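You operate a simulated robot arm through the tools that you are given. There is no shell and no other tool.

Carry out the task below with a simulated two-armed robot. There is one attempt and no reset: what you move stays moved.

## Task
Move the short green pipe from the rack's blue drawer to the green trolley.
Fine: turn the yellow knob to free the drawer; stand the pipe up; then slide the drawer in and turn the knob back. Set down upright: what you pick out. Where these are worked on the way, their far stop is far enough and under half their travel is too little: blue drawer in the rack, yellow knob.
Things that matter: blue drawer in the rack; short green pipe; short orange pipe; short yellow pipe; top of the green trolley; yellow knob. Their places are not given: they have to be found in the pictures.

Only the result counts: the job must be done as asked and must still hold three seconds after the hand-in. Knocking over, shifting, dropping, spilling or breaking anything else fails it.

## Robot
Two 7-joint arms with fingered hands on one trunk that stands fixed in place. Base frame: the origin is at the foot of the trunk, x ahead of it, y to its left, z up. Lengths are in mm, angles in rad, forces in N, time in s.
The left shoulder is at [83, 269, 757], the right one opposite. Each reaches about 1298 mm from its shoulder. Payload 5 kg a hand.
Tool frame (each hand has its own): the origin (TCP) lies between the finger pads and is the grasp point; the fingertips stand 42 mm ahead of it; z points along the fingers, y is the line along which they close. The gripper opens to 208 mm; its body begins 119 mm behind the TCP. The gripper is a hand of 4 fingers: y runs from the thumb to the fingers, the wrist lies at [0, 0, -317] in the tool frame, and closing takes about 1.5 s.
Orientation is that of the tool frame in the base frame, as a unit quaternion [w, x, y, z]. With the fingers straight down and closing along the base's y, the tool's x points along the base's -x, its y along +y and its z along -z.

## Interface
- The arms move only by the tool move_arm. It takes "left_rows", "right_rows" or both (then of equal length, played together; a hand with none holds still); each is a list of rows, each a list of 6 numbers: the shift along the tool's x, y, z in mm, then the turn, a rotation vector about the tool's x, y, z in rad. In form: [[x, y, z, wx, wy, wz], ...]. A call has 1 to 20 rows; each row is the pose to reach, as a shift and turn from the pose commanded when the call began, along the tool's axes at that moment. "left_hand" and "right_hand" are, for a hand that has rows, the finger opening in mm, from 0 to 208, set as the call begins (left out, the last holds). Rows are played at 5 a second. More than 50 mm and 0.15 rad between two rows, or a gripper value outside its range, and nothing of the call is played. Where a pose cannot be reached the arm comes as near as it can. A force on the tool above 40 N (or 10 N above the force at the start of the call, whichever is more), or a blocked arm, ends the call early, and 0.2 s more pass. The fingers move at their own pace (about 153 mm/s each) and stop on an object; they squeeze with about 26 N. The grip force told is the motor's: it shows also when the fingers shut on nothing. Time passes only in rows, and 0.2 s behind the last, so rows that repeat a pose let the fingers close. The reply holds the time, the measured pose of the TCP, the force on the tool along the base axes, the opening and the grip force, in the units named above and with some noise, with the torque about the TCP (base axes, N m) and any sound that the robot's microphone picked up.
- Cameras (640 x 400 px; columns grow to the right, rows downward): "scene" is now at [270.1, -22.2, 1040.1]; the picture's right is [-0.24, -0.97, 0.00], its down [-0.21, 0.05, -0.98] and it looks along [0.95, -0.23, -0.22] (base axes); focal length 214 px, centre (320, 200). "left" rides on the left gripper at [-94, 1, -146] in its tool frame; the picture's right is [-0.01, -1.00, 0.00], its down [0.84, -0.01, -0.54] and it looks along [0.54, -0.01, 0.84] (tool axes); focal length 280 px, centre (320, 200). "right" rides on the right gripper at [93, 1, -146] in its tool frame; the picture's right is [-0.01, 1.00, 0.00], its down [-0.84, -0.01, -0.54] and it looks along [-0.54, -0.01, 0.84] (tool axes); focal length 280 px, centre (320, 200).
- get_image(camera): a new picture of that camera. No time passes.
- lift_body(by): moves the trunk up (or, below 0, down) by that many mm; the arms and the scene camera ride with it, the base frame stays. It gives what a move gives, with no picture.
- move_fingers(finger1, finger2, finger3, thumb_bend, hand): sets how far each is bent, from 0 (flat) to 1 (curled in); at 0.3 the hand is open as for a grip, at 0.7 the pads meet at the TCP. One left out holds its place. A second passes; each finger stops where it meets its share of the squeeze, and holds until it gets a number again. A gripper value or a shape takes the hand back. It gives what a move gives, with no picture; readings hold the bend of each and the force on the fingers (four entries, about 0 where the hand has none), thumb and palm.
- set_grasp(shape, hand): the hand has 4 fingers and takes this shape, open, in about a second: jaw (thumb against the fingers, like two jaws); tri (thumb and two fingers); tip (a fingertip pinch); poke (one finger out to press); point (the index stretched); flat (the hand flat); cup (the hand cupped); fist (a fist). The gripper value then closes the fingers along that shape, each until it touches; the sizes above hold for jaw. It gives what a move gives, with no picture.
- aim_head(pan, tilt): turns the head with the scene camera to pan (to the left, within 1.396 rad either way) and tilt (down, from -0.506 to 1.204), counted from straight ahead of the robot (the tilt from the chest, where the trunk bows). It gives what a move gives.
- probe_pixels(camera, pixels): there is no depth. For up to 12 entries [column, row, z] of the newest picture of that camera ("zoom" is the newest enlarged one), the place [x, y] in the base frame at which the ray of that pixel passes the height z, good to about 2 mm. No time passes.
- inspect(camera, box): a new picture of the part [left, top, right, bottom] of that camera's present view, enlarged. No time passes.
- job_done(): hands the job in; it is judged then, once.

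Unless the task says otherwise, let go and move clear before handing in.

The tools are called after "Request:" by a JSON object that holds its "api" and its "payload". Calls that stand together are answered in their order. move_arm: Moves the arms, as the interface text tells. Its arguments: {"type":"object","properties":{"left_rows":{"type":"array"},"left_hand":{"type":"number"},"right_rows":{"type":"array"},"right_hand":{"type":"number"}},"required":[]} The other tools are called the same way: lift_body (by) moves the trunk up or down; set_grasp (shape, hand) gives the hand a shape; move_fingers (finger1, finger2, finger3, thumb_bend, hand) moves the fingers one by one; aim_head (pan, tilt) turns the head that bears the scene camera; get_image (camera) takes a picture; probe_pixels (camera, pixels) gives the place at which the rays of pixels pass given heights; inspect (camera, box) takes an enlarged picture of a part of a camera's view; job_done () hands the job in.

At the start:

```text
time_s: 0.0
left_tcp_pos: [656.5, 420.1, 1022.2]
left_tool_rot: [0.0, -0.063, 0.998, -0.001]
left_force: [-0.4, 0.4, 0.3]
left_torque: [-0.02, 0.01, -0.01]
left_gripper_width: 207.7
left_gripper_force: 0.0
left_shape: jaw
left_bend: [0.3, 0.3, 0.3, 0.3]
left_finger forces: [0.0, 0.1, 0.1, 0.0, 0.0, 0.1]
right_tcp_pos: [767.7, -220.9, 1086.8]
right_tool_rot: [0.001, -0.062, 0.998, 0.001]
right_force: [-0.2, -0.7, -0.1]
right_torque: [0.0, 0.01, -0.01]
right_gripper_width: 208.1
right_gripper_force: 0.0
right_shape: jaw
right_bend: [0.3, 0.3, 0.3, 0.3]
right_finger forces: [0.1, 0.1, 0.0, 0.1, 0.0, 0.0]
trunk travel left (down, up): [-140.0, 481.0]
head pan, tilt (commanded): [-0.241, 0.22]
```

scene: 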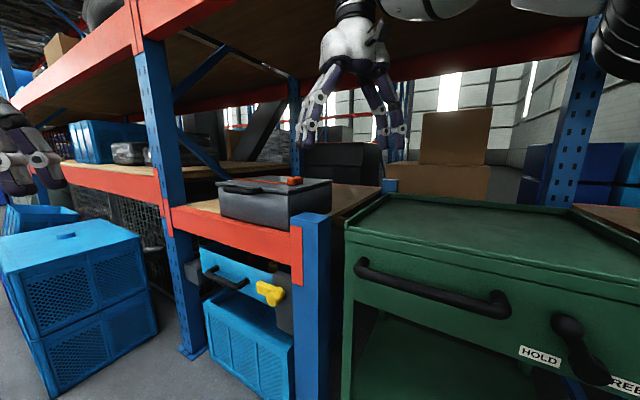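
right: 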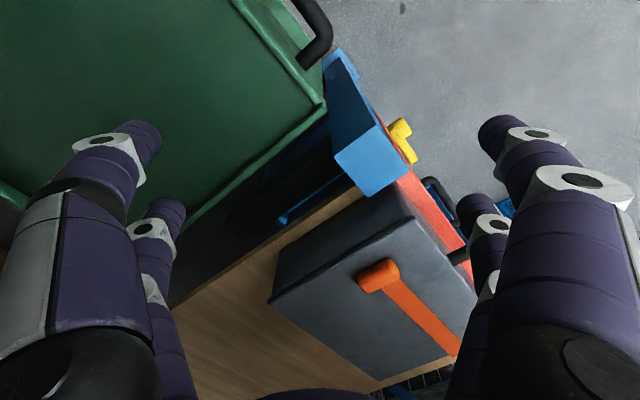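
left: 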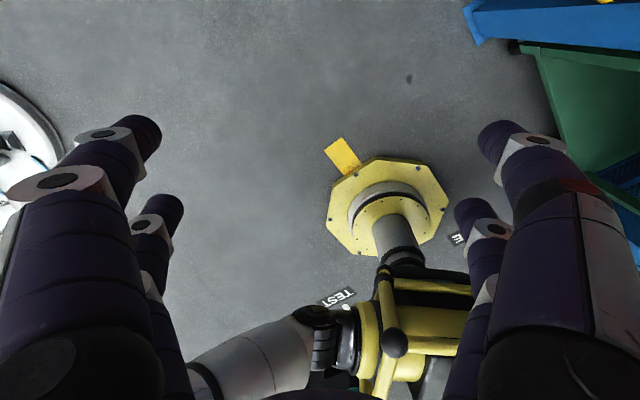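

The scene picture shows a blue drawer with a dark handle at about (225,275), a yellow knob at (270,292) and the green trolley at right. I'll look closer at the drawer and knob first.

Request:
{"api": "inspect", "payload": {"camera": "scene", "box": [160, 160, 360, 400]}}

Request:
{"api": "inspect", "payload": {"camera": "scene", "box": [190, 230, 310, 310]}}

Request:
{"api": "inspect", "payload": {"camera": "scene", "box": [330, 180, 640, 400]}}

```text
1.67 times, centred on (260, 280) of scene
```

zoom: 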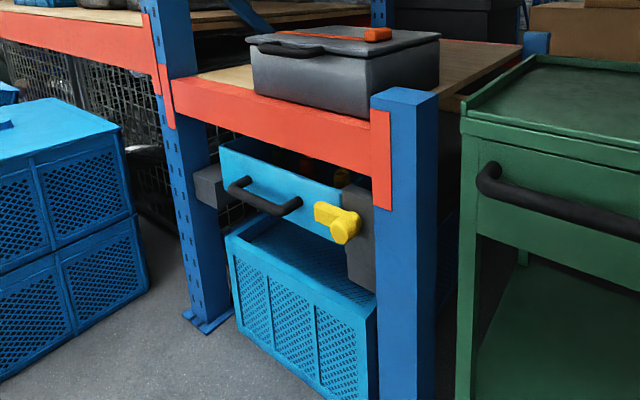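

```text
5.00 times, centred on (250, 270) of scene
```

zoom: 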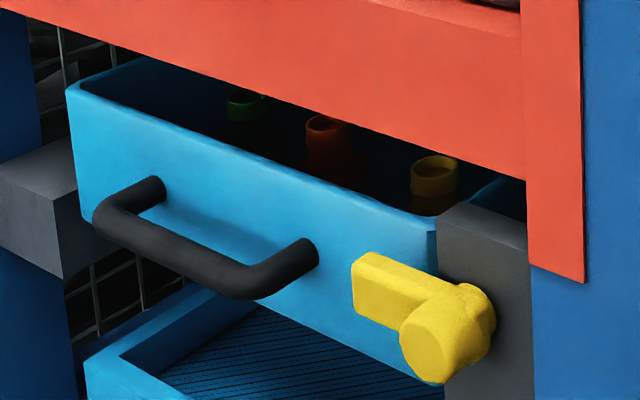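

```text
1.82 times, centred on (485, 290) of scene
```

zoom: 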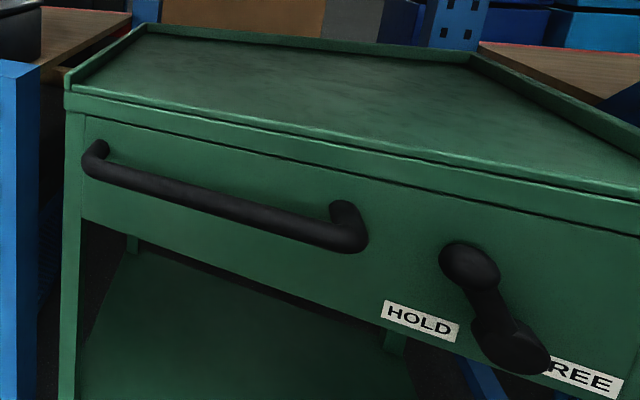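

The drawer holds three pipes whose rims show at zoom (245,105) green, (325,125) orange and (435,165) yellow. I'll match features between the scene and right pictures to get depths.

Request:
{"api": "inspect", "payload": {"camera": "right", "box": [240, 40, 560, 240]}}

Request:
{"api": "probe_pixels", "payload": {"camera": "right", "pixels": [[405, 140, 600], [405, 140, 800], [335, 153, 900], [335, 153, 700], [378, 276, 900], [378, 276, 800]]}}

Request:
{"api": "probe_pixels", "payload": {"camera": "scene", "pixels": [[269, 292, 600], [269, 292, 800], [303, 229, 900], [303, 229, 700], [294, 181, 900], [294, 181, 800]]}}

```text
2.00 times, centred on (400, 140) of right
```

zoom: 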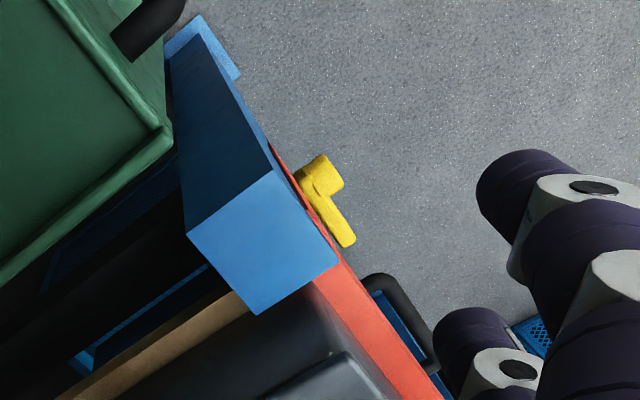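

```text
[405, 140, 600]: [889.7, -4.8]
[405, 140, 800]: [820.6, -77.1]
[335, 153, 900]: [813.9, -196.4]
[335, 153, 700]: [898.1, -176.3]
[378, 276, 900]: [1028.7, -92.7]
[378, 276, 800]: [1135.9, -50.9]
```

```text
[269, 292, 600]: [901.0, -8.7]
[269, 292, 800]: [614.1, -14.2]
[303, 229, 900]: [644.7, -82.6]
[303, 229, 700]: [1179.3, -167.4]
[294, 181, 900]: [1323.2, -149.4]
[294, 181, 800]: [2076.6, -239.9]
```

Knob rays from both cameras nearly meet at about (887,-8,607). I'll turn the head to look down at the drawer and around the workspace.

Request:
{"api": "aim_head", "payload": {"pan": 0.1, "tilt": 0.65}}

Request:
{"api": "get_image", "payload": {"camera": "scene"}}

```text
time_s: 0.9
left_tcp_pos: [656.3, 419.3, 1022.4]
left_tool_rot: [0.0, -0.063, 0.998, 0.001]
left_force: [-0.7, -1.6, 0.0]
left_torque: [0.01, 0.01, -0.02]
left_gripper_width: 207.8
left_gripper_force: 0.0
left_shape: jaw
left_bend: [0.3, 0.3, 0.3, 0.3]
left_finger forces: [0.1, 0.1, 0.1, 0.1, 0.0, 0.0]
right_tcp_pos: [766.2, -220.7, 1085.3]
right_tool_rot: [0.001, -0.063, 0.998, 0.0]
right_force: [0.4, 0.0, 0.7]
right_torque: [0.04, -0.02, 0.03]
right_gripper_width: 207.7
right_gripper_force: 0.0
right_shape: jaw
right_bend: [0.3, 0.3, 0.3, 0.3]
right_finger forces: [0.0, 0.0, 0.1, 0.1, 0.0, 0.0]
trunk travel left (down, up): [-140.0, 481.0]
head pan, tilt (commanded): [0.099, 0.649]
```

```text
taken
```

scene: 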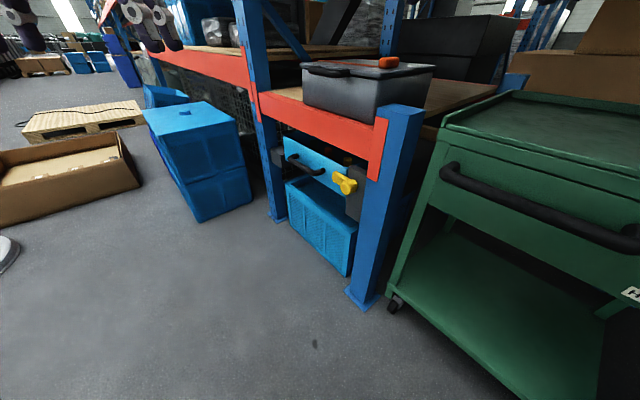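

The floor in front of the rack bay is clear; post feet show at (277,218) and (360,300). I'll probe floor-level points to get the rack's direction.

Request:
{"api": "probe_pixels", "payload": {"camera": "scene", "pixels": [[272, 223, 0], [364, 309, 0], [346, 291, 0], [382, 293, 0], [196, 222, 0], [253, 203, 0], [391, 312, 0]]}}

Request:
{"api": "inspect", "payload": {"camera": "scene", "box": [230, 50, 430, 310]}}

Request:
{"api": "inspect", "payload": {"camera": "scene", "box": [270, 120, 390, 220]}}

```text
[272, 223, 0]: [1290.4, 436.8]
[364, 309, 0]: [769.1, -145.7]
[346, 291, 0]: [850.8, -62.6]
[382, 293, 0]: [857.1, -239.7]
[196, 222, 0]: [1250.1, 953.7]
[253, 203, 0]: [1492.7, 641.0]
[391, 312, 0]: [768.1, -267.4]
```

```text
1.54 times, centred on (330, 180) of scene
```

zoom: 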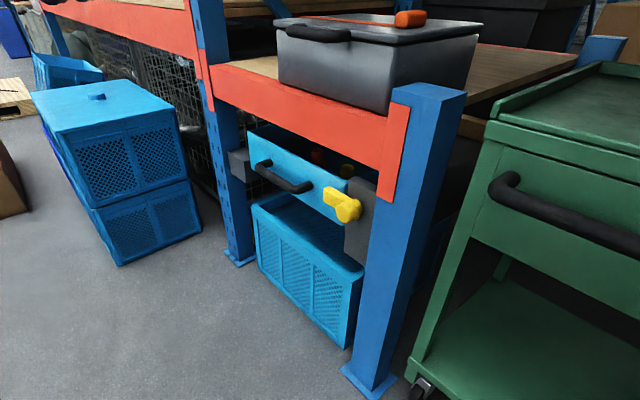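

```text
4.00 times, centred on (330, 170) of scene
```

zoom: 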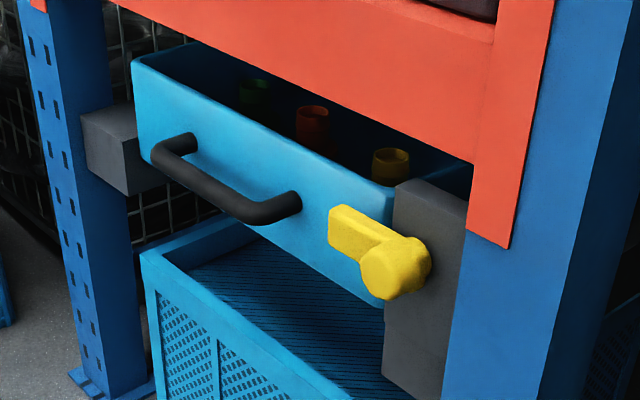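

Feet points (769,-146) and (1290,437) say the rack front runs along about (0.67,0.745), so the drawer pulls out towards (-0.745,0.667). I'll bring the left hand in front of the drawer, fingers toward the rack and camera on top, for a closer look.

Request:
{"api": "move_arm", "payload": {"left_rows": [[-15.7, -7.2, 26.3, 0.0557, -0.1221, 0.0557], [-31.4, -14.4, 52.7, 0.1113, -0.2442, 0.1113], [-47.1, -21.6, 79, 0.167, -0.3663, 0.167], [-62.9, -28.8, 105.3, 0.2227, -0.4883, 0.2227], [-78.6, -36, 131.7, 0.2783, -0.6104, 0.2783], [-94.3, -43.2, 158, 0.334, -0.7325, 0.334], [-110, -50.4, 184.3, 0.3897, -0.8546, 0.3897], [-125.7, -57.6, 210.7, 0.4453, -0.9767, 0.4453], [-141.4, -64.8, 237, 0.501, -1.0988, 0.501], [-157.2, -72, 263.3, 0.5567, -1.2208, 0.5567], [-172.9, -79.2, 289.7, 0.6123, -1.3429, 0.6123], [-188.6, -86.4, 316, 0.668, -1.465, 0.668]]}}

Request:
{"api": "get_image", "payload": {"camera": "left"}}

Request:
{"api": "get_image", "payload": {"camera": "scene"}}

```text
time_s: 3.5
left_tcp_pos: [854.9, 359.1, 704.6]
left_tool_rot: [0.661, 0.25, 0.661, -0.253]
left_force: [0.8, 1.0, 1.4]
left_torque: [0.11, 0.03, -0.18]
left_gripper_width: 208.0
left_gripper_force: 0.1
left_shape: jaw
left_bend: [0.3, 0.3, 0.3, 0.3]
left_finger forces: [0.0, 0.0, 0.0, 0.0, 0.1, 0.0]
right_tcp_pos: [768.8, -219.6, 1083.3]
right_tool_rot: [-0.001, -0.063, 0.998, 0.001]
right_force: [0.3, 1.7, -1.9]
right_torque: [-0.15, 0.19, 0.0]
right_gripper_width: 207.8
right_gripper_force: 0.1
right_shape: jaw
right_bend: [0.3, 0.3, 0.3, 0.3]
right_finger forces: [0.0, 0.0, 0.0, 0.0, 0.0, 0.0]
trunk travel left (down, up): [-140.0, 481.0]
head pan, tilt (commanded): [0.099, 0.649]
```

```text
taken
```

left: 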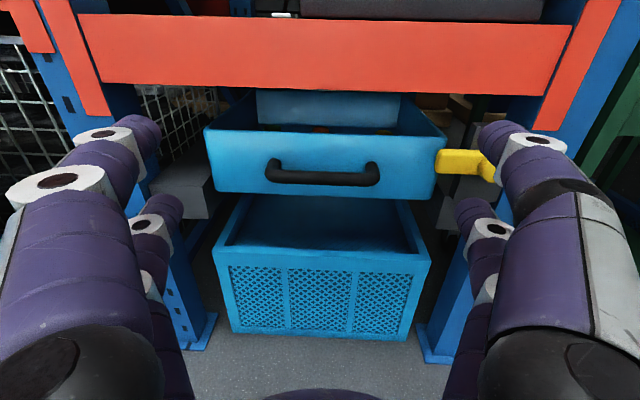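

```text
taken
```

scene: 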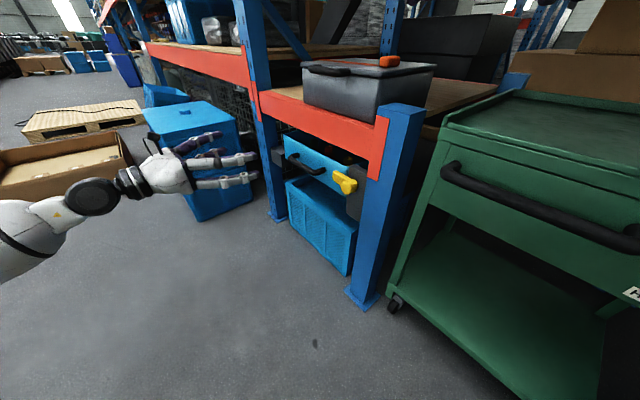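

The left camera sees the drawer front (205–435, 130–195), the handle bar at (325,177) and the knob at (465,163) clearly. I'll enlarge both views to triangulate key points.

Request:
{"api": "inspect", "payload": {"camera": "left", "box": [190, 90, 510, 290]}}

Request:
{"api": "probe_pixels", "payload": {"camera": "left", "pixels": [[269, 178, 560], [269, 178, 640], [379, 177, 560], [379, 177, 640], [441, 162, 560], [441, 162, 640], [486, 168, 560], [486, 168, 640], [204, 130, 640], [204, 130, 700], [446, 138, 640], [446, 138, 700]]}}

Request:
{"api": "inspect", "payload": {"camera": "scene", "box": [270, 120, 390, 220]}}

```text
2.00 times, centred on (350, 190) of left
```

zoom: 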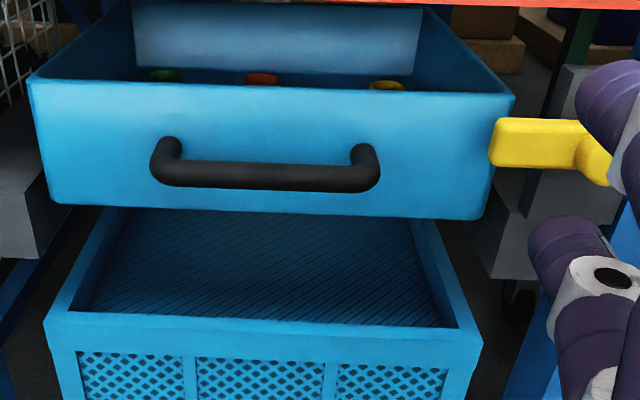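

```text
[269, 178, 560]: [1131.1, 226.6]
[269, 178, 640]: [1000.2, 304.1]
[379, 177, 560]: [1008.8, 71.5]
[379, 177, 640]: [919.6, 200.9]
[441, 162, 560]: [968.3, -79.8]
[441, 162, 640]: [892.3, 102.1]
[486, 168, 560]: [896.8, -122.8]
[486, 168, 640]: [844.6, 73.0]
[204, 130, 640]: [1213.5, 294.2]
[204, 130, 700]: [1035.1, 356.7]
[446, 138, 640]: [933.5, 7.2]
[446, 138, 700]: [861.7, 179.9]
```

```text
4.00 times, centred on (330, 170) of scene
```

zoom: 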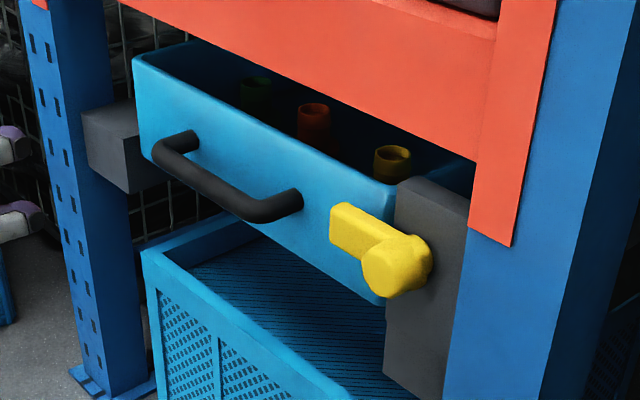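

I'll probe the matching points in the scene zoom: handle ends, knob hub and lever tip, drawer corners and pipe rims.

Request:
{"api": "probe_pixels", "payload": {"camera": "zoom", "pixels": [[160, 155, 560], [160, 155, 640], [292, 208, 560], [292, 208, 640], [333, 225, 560], [333, 225, 640], [392, 270, 560], [392, 270, 640], [134, 58, 640], [134, 58, 700], [395, 190, 640], [395, 190, 700]]}}

Request:
{"api": "probe_pixels", "payload": {"camera": "zoom", "pixels": [[257, 82, 600], [257, 82, 660], [314, 110, 600], [314, 110, 660], [393, 153, 600], [393, 153, 660], [511, 247, 640], [511, 247, 720], [474, 160, 640], [474, 160, 720], [395, 178, 640], [395, 178, 560]]}}

Request:
{"api": "probe_pixels", "payload": {"camera": "left", "pixels": [[272.5, 127, 600], [272.5, 127, 660], [321, 129, 600], [321, 129, 660], [383, 132, 600], [383, 132, 660], [300, 177, 600], [300, 177, 640], [98, 82, 720], [98, 82, 800], [547, 97, 720], [547, 97, 800]]}}

```text
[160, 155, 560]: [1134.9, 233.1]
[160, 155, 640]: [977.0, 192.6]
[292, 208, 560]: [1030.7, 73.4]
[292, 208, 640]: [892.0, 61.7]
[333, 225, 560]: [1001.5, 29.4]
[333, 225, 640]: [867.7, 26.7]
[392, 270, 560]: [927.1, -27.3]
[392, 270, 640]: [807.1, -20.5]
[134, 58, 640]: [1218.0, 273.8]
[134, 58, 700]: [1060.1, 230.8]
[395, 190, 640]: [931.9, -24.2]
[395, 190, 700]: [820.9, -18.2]
```

```text
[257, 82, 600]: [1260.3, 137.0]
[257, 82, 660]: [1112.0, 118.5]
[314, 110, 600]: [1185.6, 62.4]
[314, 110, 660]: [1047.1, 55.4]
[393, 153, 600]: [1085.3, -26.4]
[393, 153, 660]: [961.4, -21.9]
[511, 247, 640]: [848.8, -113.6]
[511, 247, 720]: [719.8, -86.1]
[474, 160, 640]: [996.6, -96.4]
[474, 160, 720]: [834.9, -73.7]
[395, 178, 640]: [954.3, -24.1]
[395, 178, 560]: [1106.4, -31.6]
```

```text
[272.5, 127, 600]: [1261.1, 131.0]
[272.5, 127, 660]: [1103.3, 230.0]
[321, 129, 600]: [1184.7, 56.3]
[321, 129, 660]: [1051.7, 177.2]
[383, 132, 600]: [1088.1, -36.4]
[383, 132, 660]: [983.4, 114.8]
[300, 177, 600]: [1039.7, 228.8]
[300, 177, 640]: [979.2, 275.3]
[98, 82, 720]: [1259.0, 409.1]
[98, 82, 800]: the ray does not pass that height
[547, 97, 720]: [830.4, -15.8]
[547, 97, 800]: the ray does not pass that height
```

The views meet well: green rim near (1253,136,603), orange (1179,62,603), yellow (1077,-26,604), drawer top corners (1248,282,628) and (953,-25,629), rack angle about 45.5°. Next I'll bring the left hand across to see the knob from close up.

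Request:
{"api": "move_arm", "payload": {"left_rows": [[-4, -38, 8.7, 0.01, 0, 0], [-8, -76, 17.4, 0.02, 0, 0], [-12, -114, 26.1, 0.03, 0, 0], [-16, -152, 34.8, 0.04, 0, 0], [-20, -190, 43.5, 0.05, 0, 0], [-24, -228, 52.2, 0.05, 0, 0], [-28, -266, 61, 0.05, 0, 0]]}}

Request:
{"api": "get_image", "payload": {"camera": "left"}}

Request:
{"api": "inspect", "payload": {"camera": "left", "box": [200, 120, 440, 270]}}

Request:
{"api": "get_image", "payload": {"camera": "scene"}}

```text
time_s: 5.1
left_tcp_pos: [723.6, 120.3, 734.6]
left_tool_rot: [0.654, 0.268, 0.654, -0.268]
left_force: [0.0, 0.8, 0.0]
left_torque: [-0.02, 0.0, -0.05]
left_gripper_width: 207.9
left_gripper_force: 0.0
left_shape: jaw
left_bend: [0.3, 0.3, 0.3, 0.3]
left_finger forces: [0.1, 0.0, 0.0, 0.0, 0.1, 0.0]
right_tcp_pos: [767.1, -220.5, 1086.2]
right_tool_rot: [0.0, -0.062, 0.998, 0.0]
right_force: [0.4, -0.3, -0.3]
right_torque: [-0.05, -0.01, 0.02]
right_gripper_width: 207.9
right_gripper_force: 0.1
right_shape: jaw
right_bend: [0.3, 0.3, 0.3, 0.3]
right_finger forces: [0.0, 0.1, 0.0, 0.1, 0.1, 0.0]
trunk travel left (down, up): [-140.0, 481.0]
head pan, tilt (commanded): [0.099, 0.649]
```

```text
taken
```

left: 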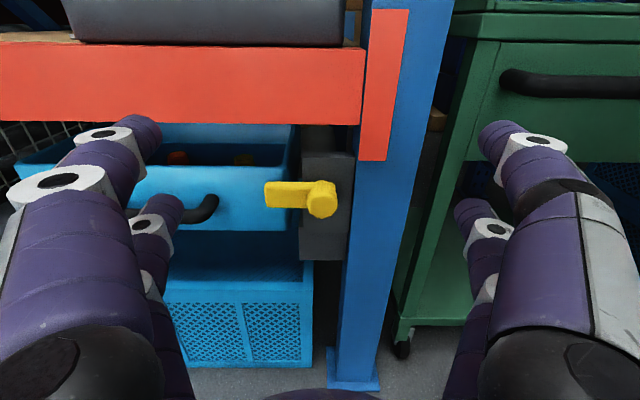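

```text
2.67 times, centred on (320, 195) of left
```

zoom: 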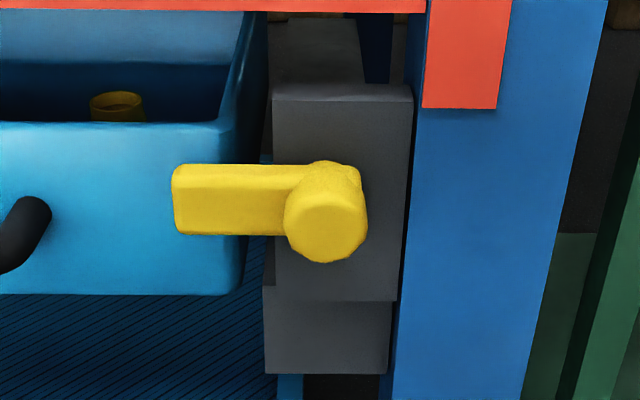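

```text
taken
```

scene: 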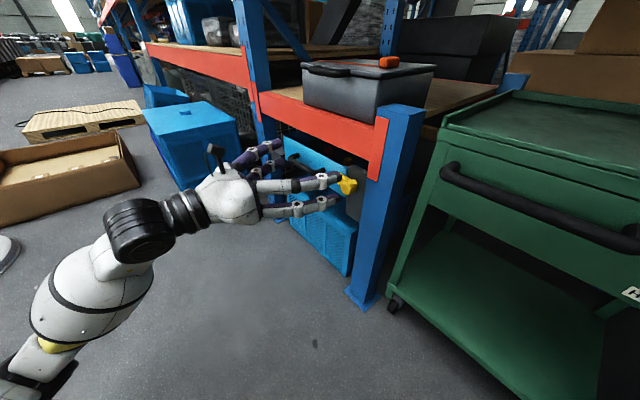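

The knob's hub face is at zoom (325,228) and the lever points left to (175,200). I'll probe these, the drawer and block edges, and the beam.

Request:
{"api": "probe_pixels", "payload": {"camera": "zoom", "pixels": [[325, 228, 560], [325, 228, 640], [175, 212, 560], [175, 212, 640], [230, 122, 640], [230, 122, 600], [0, 122, 640], [0, 122, 600], [413, 95, 640], [413, 95, 600], [273, 95, 640], [273, 95, 600]]}}

Request:
{"api": "probe_pixels", "payload": {"camera": "left", "pixels": [[10, 122, 720], [340, 124, 720], [359, 160, 600], [359, 160, 680], [386, 160, 680], [386, 160, 600], [340, 124, 660], [330, 388, 0], [380, 388, 0]]}}

```text
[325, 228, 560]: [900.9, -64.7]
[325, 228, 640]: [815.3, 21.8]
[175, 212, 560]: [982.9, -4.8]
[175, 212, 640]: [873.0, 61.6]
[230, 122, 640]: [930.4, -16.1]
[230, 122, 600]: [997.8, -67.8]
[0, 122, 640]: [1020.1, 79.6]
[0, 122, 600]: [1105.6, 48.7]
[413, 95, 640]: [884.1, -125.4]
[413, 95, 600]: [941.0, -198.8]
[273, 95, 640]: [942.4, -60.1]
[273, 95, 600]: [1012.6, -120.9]
```

```text
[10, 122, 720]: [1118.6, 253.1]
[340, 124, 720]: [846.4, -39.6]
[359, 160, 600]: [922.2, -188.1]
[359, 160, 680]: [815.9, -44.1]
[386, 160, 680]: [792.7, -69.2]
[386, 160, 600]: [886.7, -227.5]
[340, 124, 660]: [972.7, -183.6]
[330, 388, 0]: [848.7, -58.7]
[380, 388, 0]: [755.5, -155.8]
```

Geometry in rack terms: hub axis sits about at (866,-23,598), lever tip at (925,28,602), drawer front 55–60 mm behind the hub face. I'll roll the left hand a quarter turn, narrow it to 100 mm and move to a pre-grasp in front of the lever.

Request:
{"api": "move_arm", "payload": {"left_rows": [[11.2, 2.9, 7.4, 0, 0, -0.1309], [22.4, 5.7, 14.8, 0, 0, -0.2618], [33.6, 8.6, 22.2, 0, 0, -0.3927], [44.9, 11.5, 29.7, 0, 0, -0.5236], [56.1, 14.3, 37.1, 0, 0, -0.6545], [67.3, 17.2, 44.5, 0, 0, -0.7854], [78.5, 20.1, 51.9, 0, 0, -0.9163], [89.7, 22.9, 59.3, 0, 0, -1.0472], [100.9, 25.8, 66.7, 0, 0, -1.1781], [112.2, 28.7, 74.2, 0, 0, -1.309], [123.4, 31.5, 81.6, 0, 0, -1.4399], [134.6, 34.4, 89, 0, 0, -1.5708]], "left_hand": 100}}

Request:
{"api": "get_image", "payload": {"camera": "left"}}

Request:
{"api": "get_image", "payload": {"camera": "scene"}}

```text
time_s: 7.7
left_tcp_pos: [808.3, 80.2, 599.3]
left_tool_rot: [-0.272, 0.273, -0.652, 0.653]
left_force: [-0.2, -0.4, -0.1]
left_torque: [0.01, -0.01, -0.04]
left_gripper_width: 100.7
left_gripper_force: 0.0
left_shape: jaw
left_bend: [0.73, 0.73, 0.73, 0.7]
left_finger forces: [0.1, 0.0, 0.1, 0.0, 0.1, 0.1]
right_tcp_pos: [766.3, -219.8, 1086.4]
right_tool_rot: [0.0, -0.061, 0.998, 0.0]
right_force: [0.1, -0.2, -0.3]
right_torque: [-0.02, 0.02, 0.01]
right_gripper_width: 207.7
right_gripper_force: 0.0
right_shape: jaw
right_bend: [0.3, 0.3, 0.3, 0.3]
right_finger forces: [0.1, 0.1, 0.0, 0.0, 0.0, 0.0]
trunk travel left (down, up): [-140.0, 481.0]
head pan, tilt (commanded): [0.099, 0.649]
```

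```text
taken
```

left: 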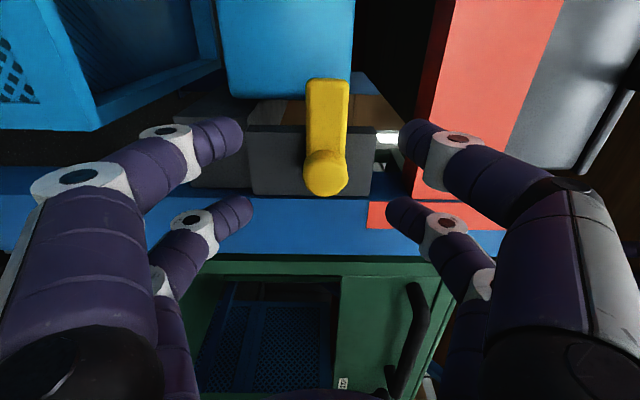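

```text
taken
```

scene: 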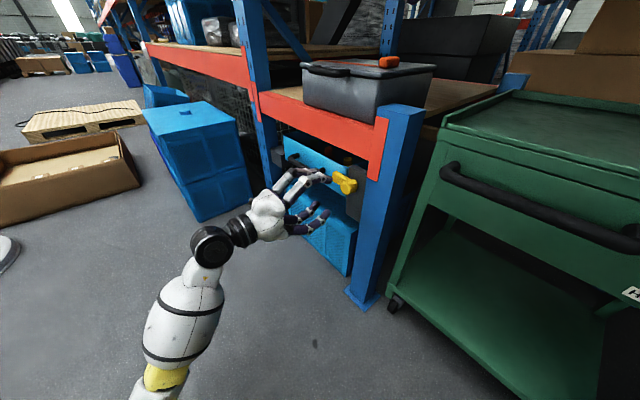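

The lever is centred at column 326 between the finger pairs, and the hand axis meets it near row 134, so it is lined up. I'll move straight in along the tool z until the lever lies between the pads.

Request:
{"api": "move_arm", "payload": {"left_rows": [[0, -2, 30, 0, 0, 0], [0, -4, 60, 0, 0, 0], [0, -4, 85, 0, 0, 0], [0, -4, 105, 0, 0, 0], [0, -4, 116, 0, 0, 0]]}}

Request:
{"api": "get_image", "payload": {"camera": "left"}}

Request:
{"api": "inspect", "payload": {"camera": "scene", "box": [240, 120, 400, 240]}}

```text
time_s: 8.8
left_tcp_pos: [882.0, 8.4, 601.3]
left_tool_rot: [0.271, -0.274, 0.654, -0.652]
left_force: [-35.9, 23.3, -1.4]
left_torque: [1.57, 2.21, -1.39]
left_gripper_width: 100.5
left_gripper_force: 0.1
left_shape: jaw
left_bend: [0.73, 0.76, 0.73, 0.7]
left_finger forces: [0.0, 41.8, 0.6, 0.1, 0.0, 0.0]
right_tcp_pos: [767.4, -220.9, 1086.0]
right_tool_rot: [0.002, -0.064, 0.998, 0.001]
right_force: [-0.1, 0.0, -0.3]
right_torque: [0.1, 0.01, 0.03]
right_gripper_width: 208.0
right_gripper_force: 0.0
right_shape: jaw
right_bend: [0.3, 0.3, 0.3, 0.3]
right_finger forces: [0.0, 0.1, 0.1, 0.0, 0.0, 0.0]
trunk travel left (down, up): [-140.0, 481.0]
head pan, tilt (commanded): [0.099, 0.649]
stopped in row 5 (left hand): the force on the tool passed its limit at 54 N (the readings are from after the stop); the commanded pose is now the measured one
```

```text
taken
```

left: 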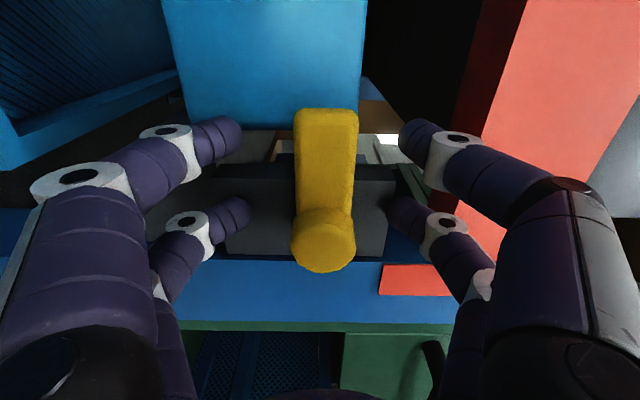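

```text
3.33 times, centred on (320, 180) of scene
```

zoom: 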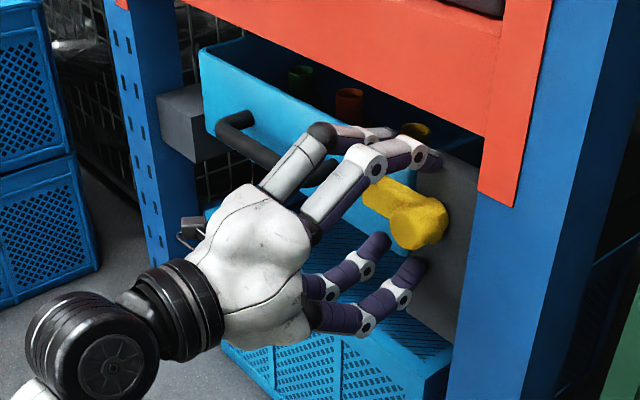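

A fingertip touched the grey block at 42 N, so I'm deep enough. I'll back off 6 mm and close on the lever.

Request:
{"api": "move_arm", "payload": {"left_rows": [[0, 0, -6, 0, 0, 0], [0, 0, -6, 0, 0, 0]]}}

Request:
{"api": "move_arm", "payload": {"left_rows": [[0, 0, 0, 0, 0, 0], [0, 0, 0, 0, 0, 0], [0, 0, 0, 0, 0, 0], [0, 0, 0, 0, 0, 0], [0, 0, 0, 0, 0, 0], [0, 0, 0, 0, 0, 0]], "left_hand": 0}}

Request:
{"api": "get_image", "payload": {"camera": "left"}}

```text
time_s: 9.4
left_tcp_pos: [878.8, 9.5, 602.1]
left_tool_rot: [0.271, -0.273, 0.653, -0.653]
left_force: [-3.3, 5.5, 0.7]
left_torque: [0.38, 0.31, -0.17]
left_gripper_width: 100.4
left_gripper_force: 0.1
left_shape: jaw
left_bend: [0.73, 0.74, 0.73, 0.7]
left_finger forces: [0.1, 6.9, 0.0, 0.0, 0.0, 0.1]
right_tcp_pos: [766.4, -221.7, 1085.2]
right_tool_rot: [0.001, -0.061, 0.998, 0.0]
right_force: [-0.2, -0.3, 0.0]
right_torque: [0.01, -0.02, -0.02]
right_gripper_width: 207.8
right_gripper_force: 0.0
right_shape: jaw
right_bend: [0.3, 0.3, 0.3, 0.3]
right_finger forces: [0.0, 0.0, 0.0, 0.0, 0.0, 0.0]
trunk travel left (down, up): [-140.0, 481.0]
head pan, tilt (commanded): [0.099, 0.649]
```

```text
time_s: 10.8
left_tcp_pos: [878.8, 11.1, 605.8]
left_tool_rot: [-0.272, 0.272, -0.653, 0.653]
left_force: [2.8, 1.8, 21.7]
left_torque: [-1.47, -0.42, 0.23]
left_gripper_width: 41.8
left_gripper_force: 25.9
left_shape: jaw
left_bend: [0.72, 0.76, 0.73, 0.7]
left_finger forces: [29.4, 7.1, 28.2, 0.1, 30.3, 0.1]
right_tcp_pos: [766.0, -221.8, 1087.9]
right_tool_rot: [0.002, -0.063, 0.998, 0.001]
right_force: [0.4, 0.6, -0.8]
right_torque: [0.0, 0.01, 0.06]
right_gripper_width: 207.7
right_gripper_force: 0.0
right_shape: jaw
right_bend: [0.3, 0.3, 0.3, 0.3]
right_finger forces: [0.0, 0.0, 0.1, 0.0, 0.0, 0.0]
trunk travel left (down, up): [-140.0, 481.0]
head pan, tilt (commanded): [0.099, 0.649]
```

```text
taken
```

left: 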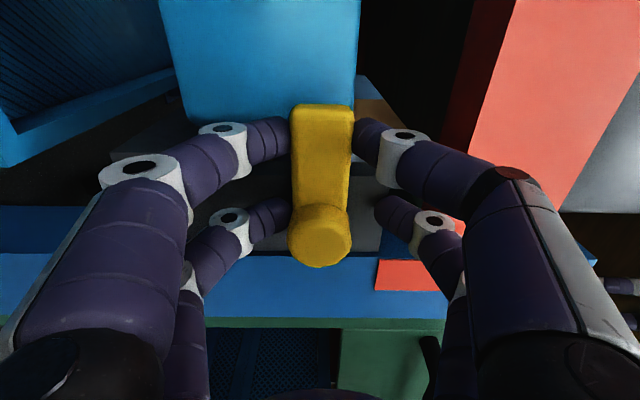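

The jaws hold the lever (width 42 mm, about 30 N per pad). I'll relieve the vertical offset and test a small turn about the hub axis, lever tip upward first.

Request:
{"api": "move_arm", "payload": {"left_rows": [[0, -4, 0, 0, 0, 0], [0, -6.2, 0, 0, 0, 0.06], [0.3, -8.4, 0, 0, 0, 0.12], [0.3, -8.4, 0, 0, 0, 0.12]]}}

Request:
{"api": "get_image", "payload": {"camera": "left"}}

```text
time_s: 11.8
left_tcp_pos: [879.2, 10.8, 610.5]
left_tool_rot: [0.31, -0.233, 0.669, -0.634]
left_force: [-6.1, 5.3, 12.3]
left_torque: [-1.41, 0.21, 0.44]
left_gripper_width: 41.3
left_gripper_force: 26.5
left_shape: jaw
left_bend: [0.71, 0.76, 0.73, 0.7]
left_finger forces: [30.6, 10.1, 24.5, 0.1, 30.1, 0.0]
right_tcp_pos: [767.0, -219.8, 1086.4]
right_tool_rot: [0.001, -0.062, 0.998, 0.001]
right_force: [-0.4, -0.5, 0.1]
right_torque: [-0.02, 0.03, 0.01]
right_gripper_width: 207.9
right_gripper_force: 0.0
right_shape: jaw
right_bend: [0.3, 0.3, 0.3, 0.3]
right_finger forces: [0.1, 0.1, 0.0, 0.0, 0.1, 0.0]
trunk travel left (down, up): [-140.0, 481.0]
head pan, tilt (commanded): [0.099, 0.649]
```

```text
taken
```

left: 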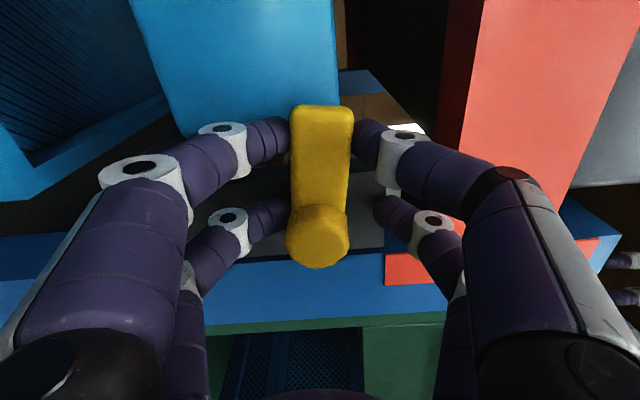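

The lever turned with the hand (it stays aligned in the image while the rack tilted) and forces stayed low, so upward is the free direction. I'll carry on along the arc in steps.

Request:
{"api": "move_arm", "payload": {"left_rows": [[0.31, -4.77, 0, 0, 0, 0.13], [1.24, -9.46, 0, 0, 0, 0.26], [2.76, -13.99, 0, 0, 0, 0.39], [4.86, -18.29, 0, 0, 0, 0.52], [7.5, -22.27, 0, 0, 0, 0.65], [10.64, -25.88, 0, 0, 0, 0.78]]}}

Request:
{"api": "get_image", "payload": {"camera": "left"}}

Request:
{"api": "inspect", "payload": {"camera": "scene", "box": [240, 120, 400, 240]}}

```text
time_s: 13.1
left_tcp_pos: [871.4, 4.0, 643.1]
left_tool_rot: [0.514, 0.011, 0.702, -0.493]
left_force: [-6.3, -0.4, 13.9]
left_torque: [-3.25, 1.53, -0.43]
left_gripper_width: 43.8
left_gripper_force: 26.0
left_shape: jaw
left_bend: [0.71, 0.76, 0.4, 0.7]
left_finger forces: [31.0, 12.0, 82.3, 0.1, 29.3, 0.1]
right_tcp_pos: [767.4, -220.5, 1085.6]
right_tool_rot: [-0.001, -0.061, 0.998, 0.0]
right_force: [0.9, 0.0, -0.4]
right_torque: [0.01, 0.14, 0.05]
right_gripper_width: 207.6
right_gripper_force: 0.2
right_shape: jaw
right_bend: [0.3, 0.3, 0.3, 0.3]
right_finger forces: [0.0, 0.1, 0.0, 0.1, 0.0, 0.0]
trunk travel left (down, up): [-140.0, 481.0]
head pan, tilt (commanded): [0.099, 0.649]
stopped in row 6 (left hand): the force on the tool passed its limit at 46 N (the readings are from after the stop); the commanded pose is now the measured one
```

```text
taken
```

left: 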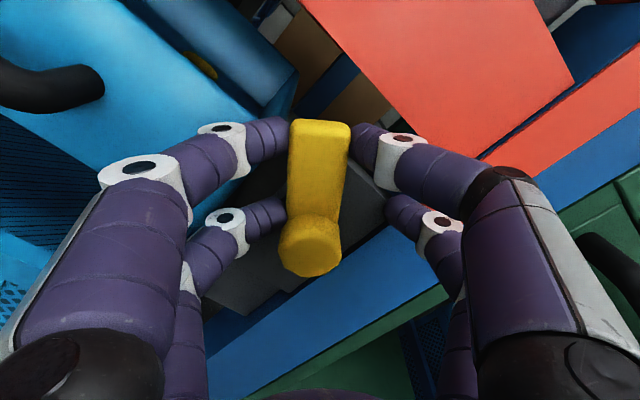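

```text
3.33 times, centred on (320, 180) of scene
```

zoom: 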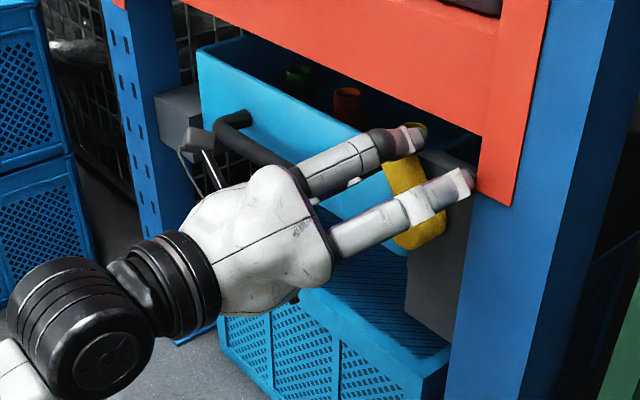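

The turn stopped at about 47° with 82 N on finger 3 and a resisting torque, so either a finger or the knob met something. I'll look closely.

Request:
{"api": "inspect", "payload": {"camera": "left", "box": [200, 90, 460, 290]}}

Request:
{"api": "inspect", "payload": {"camera": "scene", "box": [310, 140, 370, 200]}}

Request:
{"api": "inspect", "payload": {"camera": "right", "box": [320, 80, 480, 220]}}

```text
2.00 times, centred on (330, 190) of left
```

zoom: 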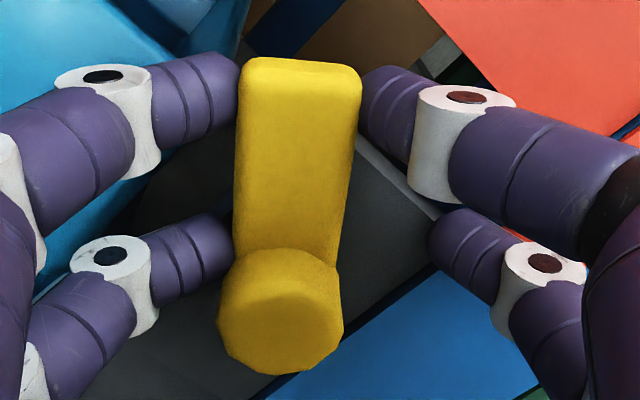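

```text
6.67 times, centred on (340, 170) of scene
```

zoom: 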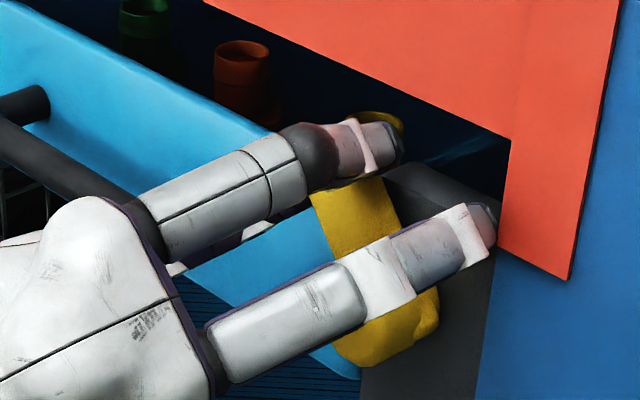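

```text
2.86 times, centred on (400, 150) of right
```

zoom: 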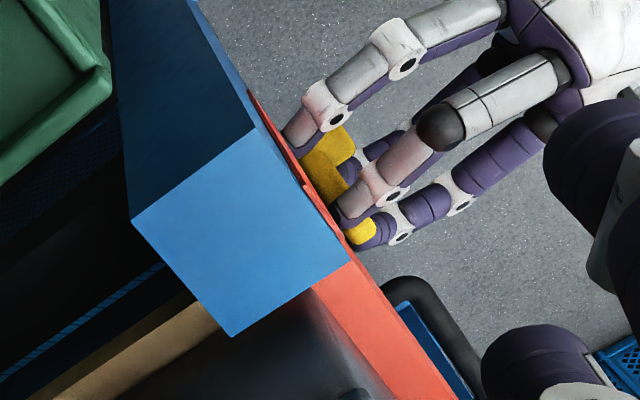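

The digit at lower right (zoom (440,235)) sits open at the blue post's edge, so it is the hand that is blocked, not the knob. I'll open a little, back off 8 mm so tips stay in front of the post, and check that the lever stays put.

Request:
{"api": "move_arm", "payload": {"left_rows": [[0, 0, 0, 0, 0, 0], [0, 0, 0, 0, 0, 0], [0, 0, -4, 0, 0, 0], [0, 0, -10, 0, 0, 0], [0, 0, -10, 0, 0, 0]], "left_hand": 75}}

Request:
{"api": "get_image", "payload": {"camera": "left"}}

```text
time_s: 14.3
left_tcp_pos: [865.5, 12.1, 639.6]
left_tool_rot: [0.513, 0.011, 0.705, -0.489]
left_force: [0.3, 0.0, 0.4]
left_torque: [0.0, -0.01, 0.02]
left_gripper_width: 75.2
left_gripper_force: 0.0
left_shape: jaw
left_bend: [0.74, 0.74, 0.73, 0.7]
left_finger forces: [0.0, 0.1, 0.0, 0.0, 0.0, 0.1]
right_tcp_pos: [767.4, -221.6, 1086.7]
right_tool_rot: [0.001, -0.062, 0.998, 0.001]
right_force: [-0.1, -0.1, 0.1]
right_torque: [-0.04, -0.01, -0.01]
right_gripper_width: 207.9
right_gripper_force: 0.1
right_shape: jaw
right_bend: [0.3, 0.3, 0.3, 0.3]
right_finger forces: [0.0, 0.0, 0.0, 0.0, 0.0, 0.0]
trunk travel left (down, up): [-140.0, 481.0]
head pan, tilt (commanded): [0.099, 0.649]
```

```text
taken
```

left: 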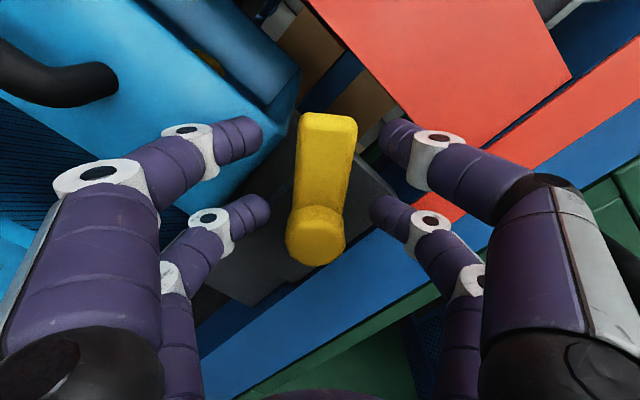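

The lever held its place at about 53° and all forces are zero. I'll align the hand with it, then close again.

Request:
{"api": "move_arm", "payload": {"left_rows": [[0, -2.5, 2, 0, 0, 0.1], [0, -2.5, 3, 0, 0, 0.1]]}}

Request:
{"api": "move_arm", "payload": {"left_rows": [[0, 0, 0, 0, 0, 0], [0, 0, 0, 0, 0, 0], [0, 0, 0, 0, 0, 0], [0, 0, 0, 0, 0, 0], [0, 0, 0, 0, 0, 0]], "left_hand": 0}}

Request:
{"api": "get_image", "payload": {"camera": "left"}}

```text
time_s: 14.9
left_tcp_pos: [866.5, 9.0, 640.4]
left_tool_rot: [0.538, 0.046, 0.703, -0.463]
left_force: [0.5, -0.3, -0.2]
left_torque: [-0.01, -0.02, -0.02]
left_gripper_width: 75.1
left_gripper_force: 0.1
left_shape: jaw
left_bend: [0.74, 0.74, 0.73, 0.7]
left_finger forces: [0.0, 0.0, 0.0, 0.1, 0.0, 0.0]
right_tcp_pos: [767.8, -220.3, 1086.2]
right_tool_rot: [0.001, -0.062, 0.998, 0.001]
right_force: [-0.1, -0.1, -0.4]
right_torque: [0.02, -0.01, 0.03]
right_gripper_width: 207.7
right_gripper_force: 0.1
right_shape: jaw
right_bend: [0.3, 0.3, 0.3, 0.3]
right_finger forces: [0.1, 0.0, 0.1, 0.0, 0.1, 0.1]
trunk travel left (down, up): [-140.0, 481.0]
head pan, tilt (commanded): [0.099, 0.649]
```

```text
time_s: 16.1
left_tcp_pos: [867.1, 8.2, 641.9]
left_tool_rot: [0.538, 0.046, 0.703, -0.463]
left_force: [6.9, -4.9, 1.0]
left_torque: [-0.03, -0.06, 0.09]
left_gripper_width: 32.6
left_gripper_force: 25.9
left_shape: jaw
left_bend: [0.73, 0.73, 0.72, 0.7]
left_finger forces: [23.0, 22.6, 22.1, 0.0, 23.3, 0.0]
right_tcp_pos: [767.1, -222.7, 1085.8]
right_tool_rot: [0.001, -0.063, 0.998, 0.001]
right_force: [0.5, 1.0, -1.0]
right_torque: [0.03, 0.02, 0.03]
right_gripper_width: 208.0
right_gripper_force: 0.0
right_shape: jaw
right_bend: [0.3, 0.3, 0.3, 0.3]
right_finger forces: [0.0, 0.1, 0.0, 0.0, 0.0, 0.0]
trunk travel left (down, up): [-140.0, 481.0]
head pan, tilt (commanded): [0.099, 0.649]
```

```text
taken
```

left: 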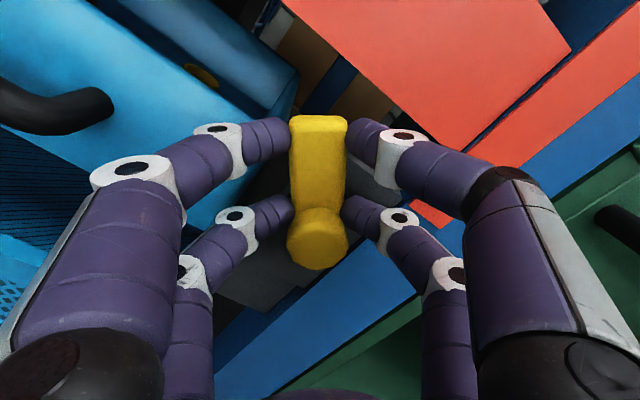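

All four pads now hold the knob evenly at about 23 N with little net force. I'll continue the arc toward vertical.

Request:
{"api": "move_arm", "payload": {"left_rows": [[0.32, -4.39, 0, 0, 0, 0.1], [1.08, -8.72, 0, 0, 0, 0.2], [2.27, -12.96, 0, 0, 0, 0.3], [3.86, -17.05, 0, 0, 0, 0.4], [5.87, -20.97, 0, 0, 0, 0.5], [8.25, -24.67, 0, 0, 0, 0.6], [9.6, -26.5, 0, 0, 0, 0.65], [10.99, -28.11, 0, 0, 0, 0.7]]}}

Request:
{"api": "get_image", "payload": {"camera": "left"}}

Request:
{"api": "inspect", "payload": {"camera": "scene", "box": [300, 130, 380, 200]}}

```text
time_s: 17.9
left_tcp_pos: [847.4, -12.4, 650.5]
left_tool_rot: [0.664, 0.284, 0.645, -0.251]
left_force: [6.7, -4.7, 0.3]
left_torque: [-1.16, 1.27, -0.01]
left_gripper_width: 31.5
left_gripper_force: 25.8
left_shape: jaw
left_bend: [0.73, 0.73, 0.72, 0.7]
left_finger forces: [28.9, 26.5, 34.1, 0.0, 21.1, 0.0]
right_tcp_pos: [767.2, -220.1, 1086.0]
right_tool_rot: [0.001, -0.062, 0.998, 0.0]
right_force: [-0.4, -1.2, 0.9]
right_torque: [0.01, 0.01, -0.03]
right_gripper_width: 207.8
right_gripper_force: 0.0
right_shape: jaw
right_bend: [0.3, 0.3, 0.3, 0.3]
right_finger forces: [0.0, 0.1, 0.0, 0.0, 0.0, 0.2]
trunk travel left (down, up): [-140.0, 481.0]
head pan, tilt (commanded): [0.099, 0.649]
```

```text
taken
```

left: 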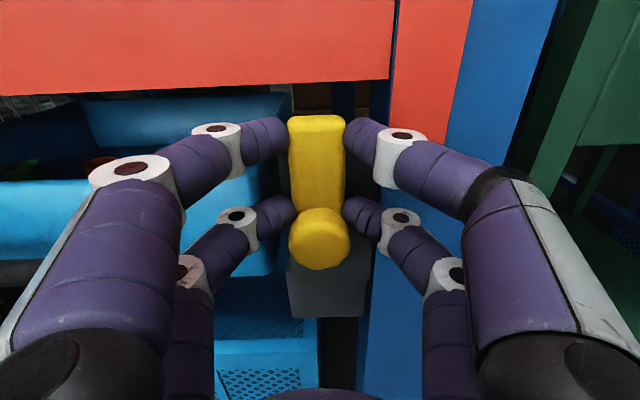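

```text
5.71 times, centred on (340, 165) of scene
```

zoom: 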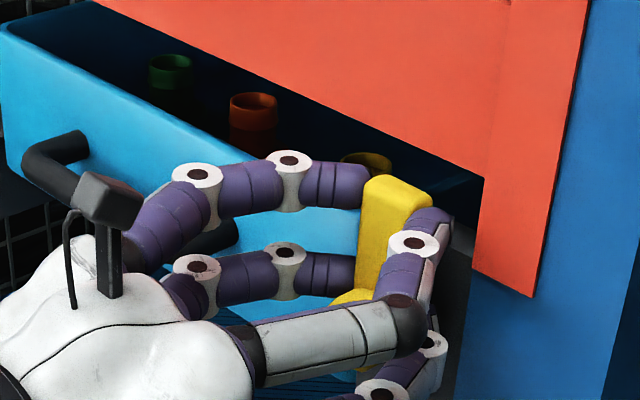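

The lever now stands vertical (column 318, rows 120–240) with a resisting torque of about 1.7 N·m, likely at its stop. I'll nudge slightly further to confirm the stop, then release.

Request:
{"api": "move_arm", "payload": {"left_rows": [[0.2, -3.5, 0, 0, 0, 0.08], [0.2, -3.5, 0, 0, 0, 0.08]]}}

Request:
{"api": "inspect", "payload": {"camera": "left", "box": [240, 90, 400, 290]}}

```text
time_s: 18.5
left_tcp_pos: [844.2, -13.3, 649.2]
left_tool_rot: [0.673, 0.31, 0.633, -0.224]
left_force: [19.0, -2.8, 4.2]
left_torque: [-2.63, 2.66, 0.43]
left_gripper_width: 30.7
left_gripper_force: 25.4
left_shape: jaw
left_bend: [0.73, 0.73, 0.72, 0.7]
left_finger forces: [35.3, 30.6, 46.1, 0.1, 15.9, 0.0]
right_tcp_pos: [768.2, -220.8, 1086.2]
right_tool_rot: [0.001, -0.062, 0.998, 0.001]
right_force: [0.5, 0.1, -0.3]
right_torque: [-0.03, 0.0, 0.02]
right_gripper_width: 208.2
right_gripper_force: 0.1
right_shape: jaw
right_bend: [0.3, 0.3, 0.3, 0.3]
right_finger forces: [0.0, 0.0, 0.0, 0.1, 0.1, 0.0]
trunk travel left (down, up): [-140.0, 481.0]
head pan, tilt (commanded): [0.099, 0.649]
```

```text
2.00 times, centred on (320, 190) of left
```

zoom: 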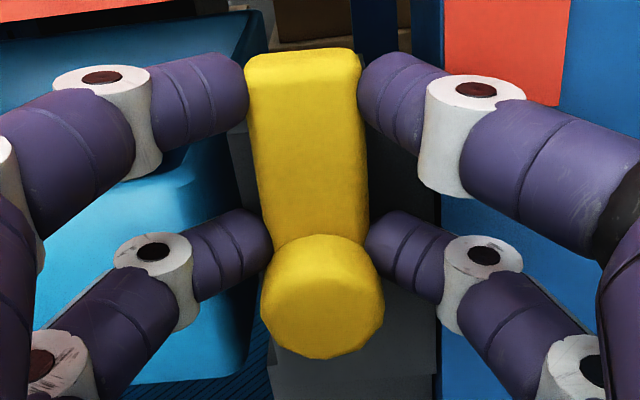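

Torque doubled and the lever now lags the hand, so it is at its stop (about 90°). I'll ease back, open and retreat.

Request:
{"api": "move_arm", "payload": {"left_rows": [[0, 3, 0, 0, 0, -0.1], [0, 3, 0, 0, 0, -0.1]]}}

Request:
{"api": "move_arm", "payload": {"left_rows": [[0, 0, 0, 0, 0, 0], [0, 0, 0, 0, 0, 0], [0, 0, 0, 0, 0, 0], [0, 0, -30, 0, 0, 0], [0, 0, -70, 0, 0, 0], [0, 0, -110, 0, 0, 0], [0, 0, -150, 0, 0, 0]], "left_hand": 80}}

Request:
{"api": "get_image", "payload": {"camera": "left"}}

Request:
{"api": "inspect", "payload": {"camera": "scene", "box": [260, 120, 400, 220]}}

```text
time_s: 19.1
left_tcp_pos: [846.8, -13.3, 649.8]
left_tool_rot: [0.661, 0.279, 0.647, -0.258]
left_force: [14.3, -3.2, 3.5]
left_torque: [-0.42, 0.28, 0.36]
left_gripper_width: 30.9
left_gripper_force: 25.8
left_shape: jaw
left_bend: [0.73, 0.73, 0.72, 0.7]
left_finger forces: [24.6, 29.3, 24.7, 0.0, 23.3, 0.1]
right_tcp_pos: [769.2, -221.7, 1085.7]
right_tool_rot: [0.001, -0.062, 0.998, -0.001]
right_force: [-0.3, 0.1, -0.7]
right_torque: [0.01, -0.03, -0.03]
right_gripper_width: 208.0
right_gripper_force: 0.0
right_shape: jaw
right_bend: [0.3, 0.3, 0.3, 0.3]
right_finger forces: [0.0, 0.1, 0.1, 0.0, 0.1, 0.0]
trunk travel left (down, up): [-140.0, 481.0]
head pan, tilt (commanded): [0.099, 0.649]
```

```text
time_s: 20.7
left_tcp_pos: [739.5, 93.2, 648.8]
left_tool_rot: [0.661, 0.277, 0.648, -0.257]
left_force: [1.3, -1.0, -1.0]
left_torque: [-0.01, -0.03, 0.01]
left_gripper_width: 79.8
left_gripper_force: 0.1
left_shape: jaw
left_bend: [0.74, 0.74, 0.74, 0.7]
left_finger forces: [0.0, 0.0, 0.0, 0.1, 0.0, 0.0]
right_tcp_pos: [767.3, -221.8, 1085.8]
right_tool_rot: [0.001, -0.061, 0.998, 0.001]
right_force: [0.0, 0.1, -0.8]
right_torque: [0.06, 0.01, -0.04]
right_gripper_width: 208.0
right_gripper_force: 0.0
right_shape: jaw
right_bend: [0.3, 0.3, 0.3, 0.3]
right_finger forces: [0.0, 0.0, 0.0, 0.0, 0.0, 0.1]
trunk travel left (down, up): [-140.0, 481.0]
head pan, tilt (commanded): [0.099, 0.649]
```

```text
taken
```

left: 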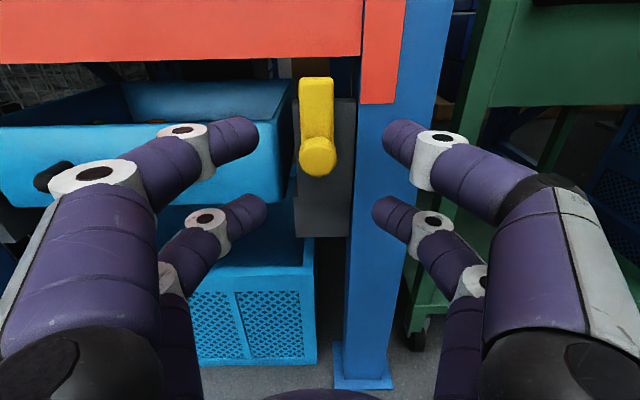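

```text
4.00 times, centred on (330, 170) of scene
```

zoom: 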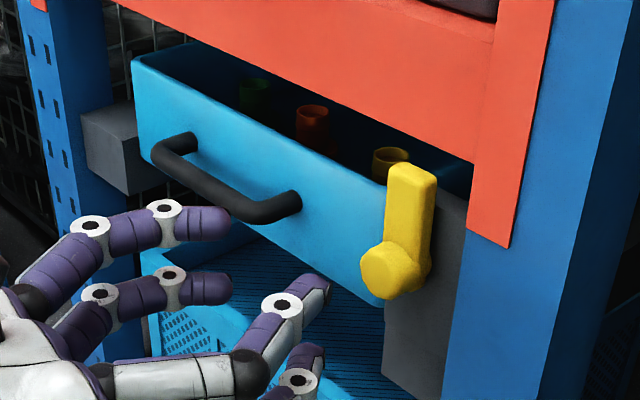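

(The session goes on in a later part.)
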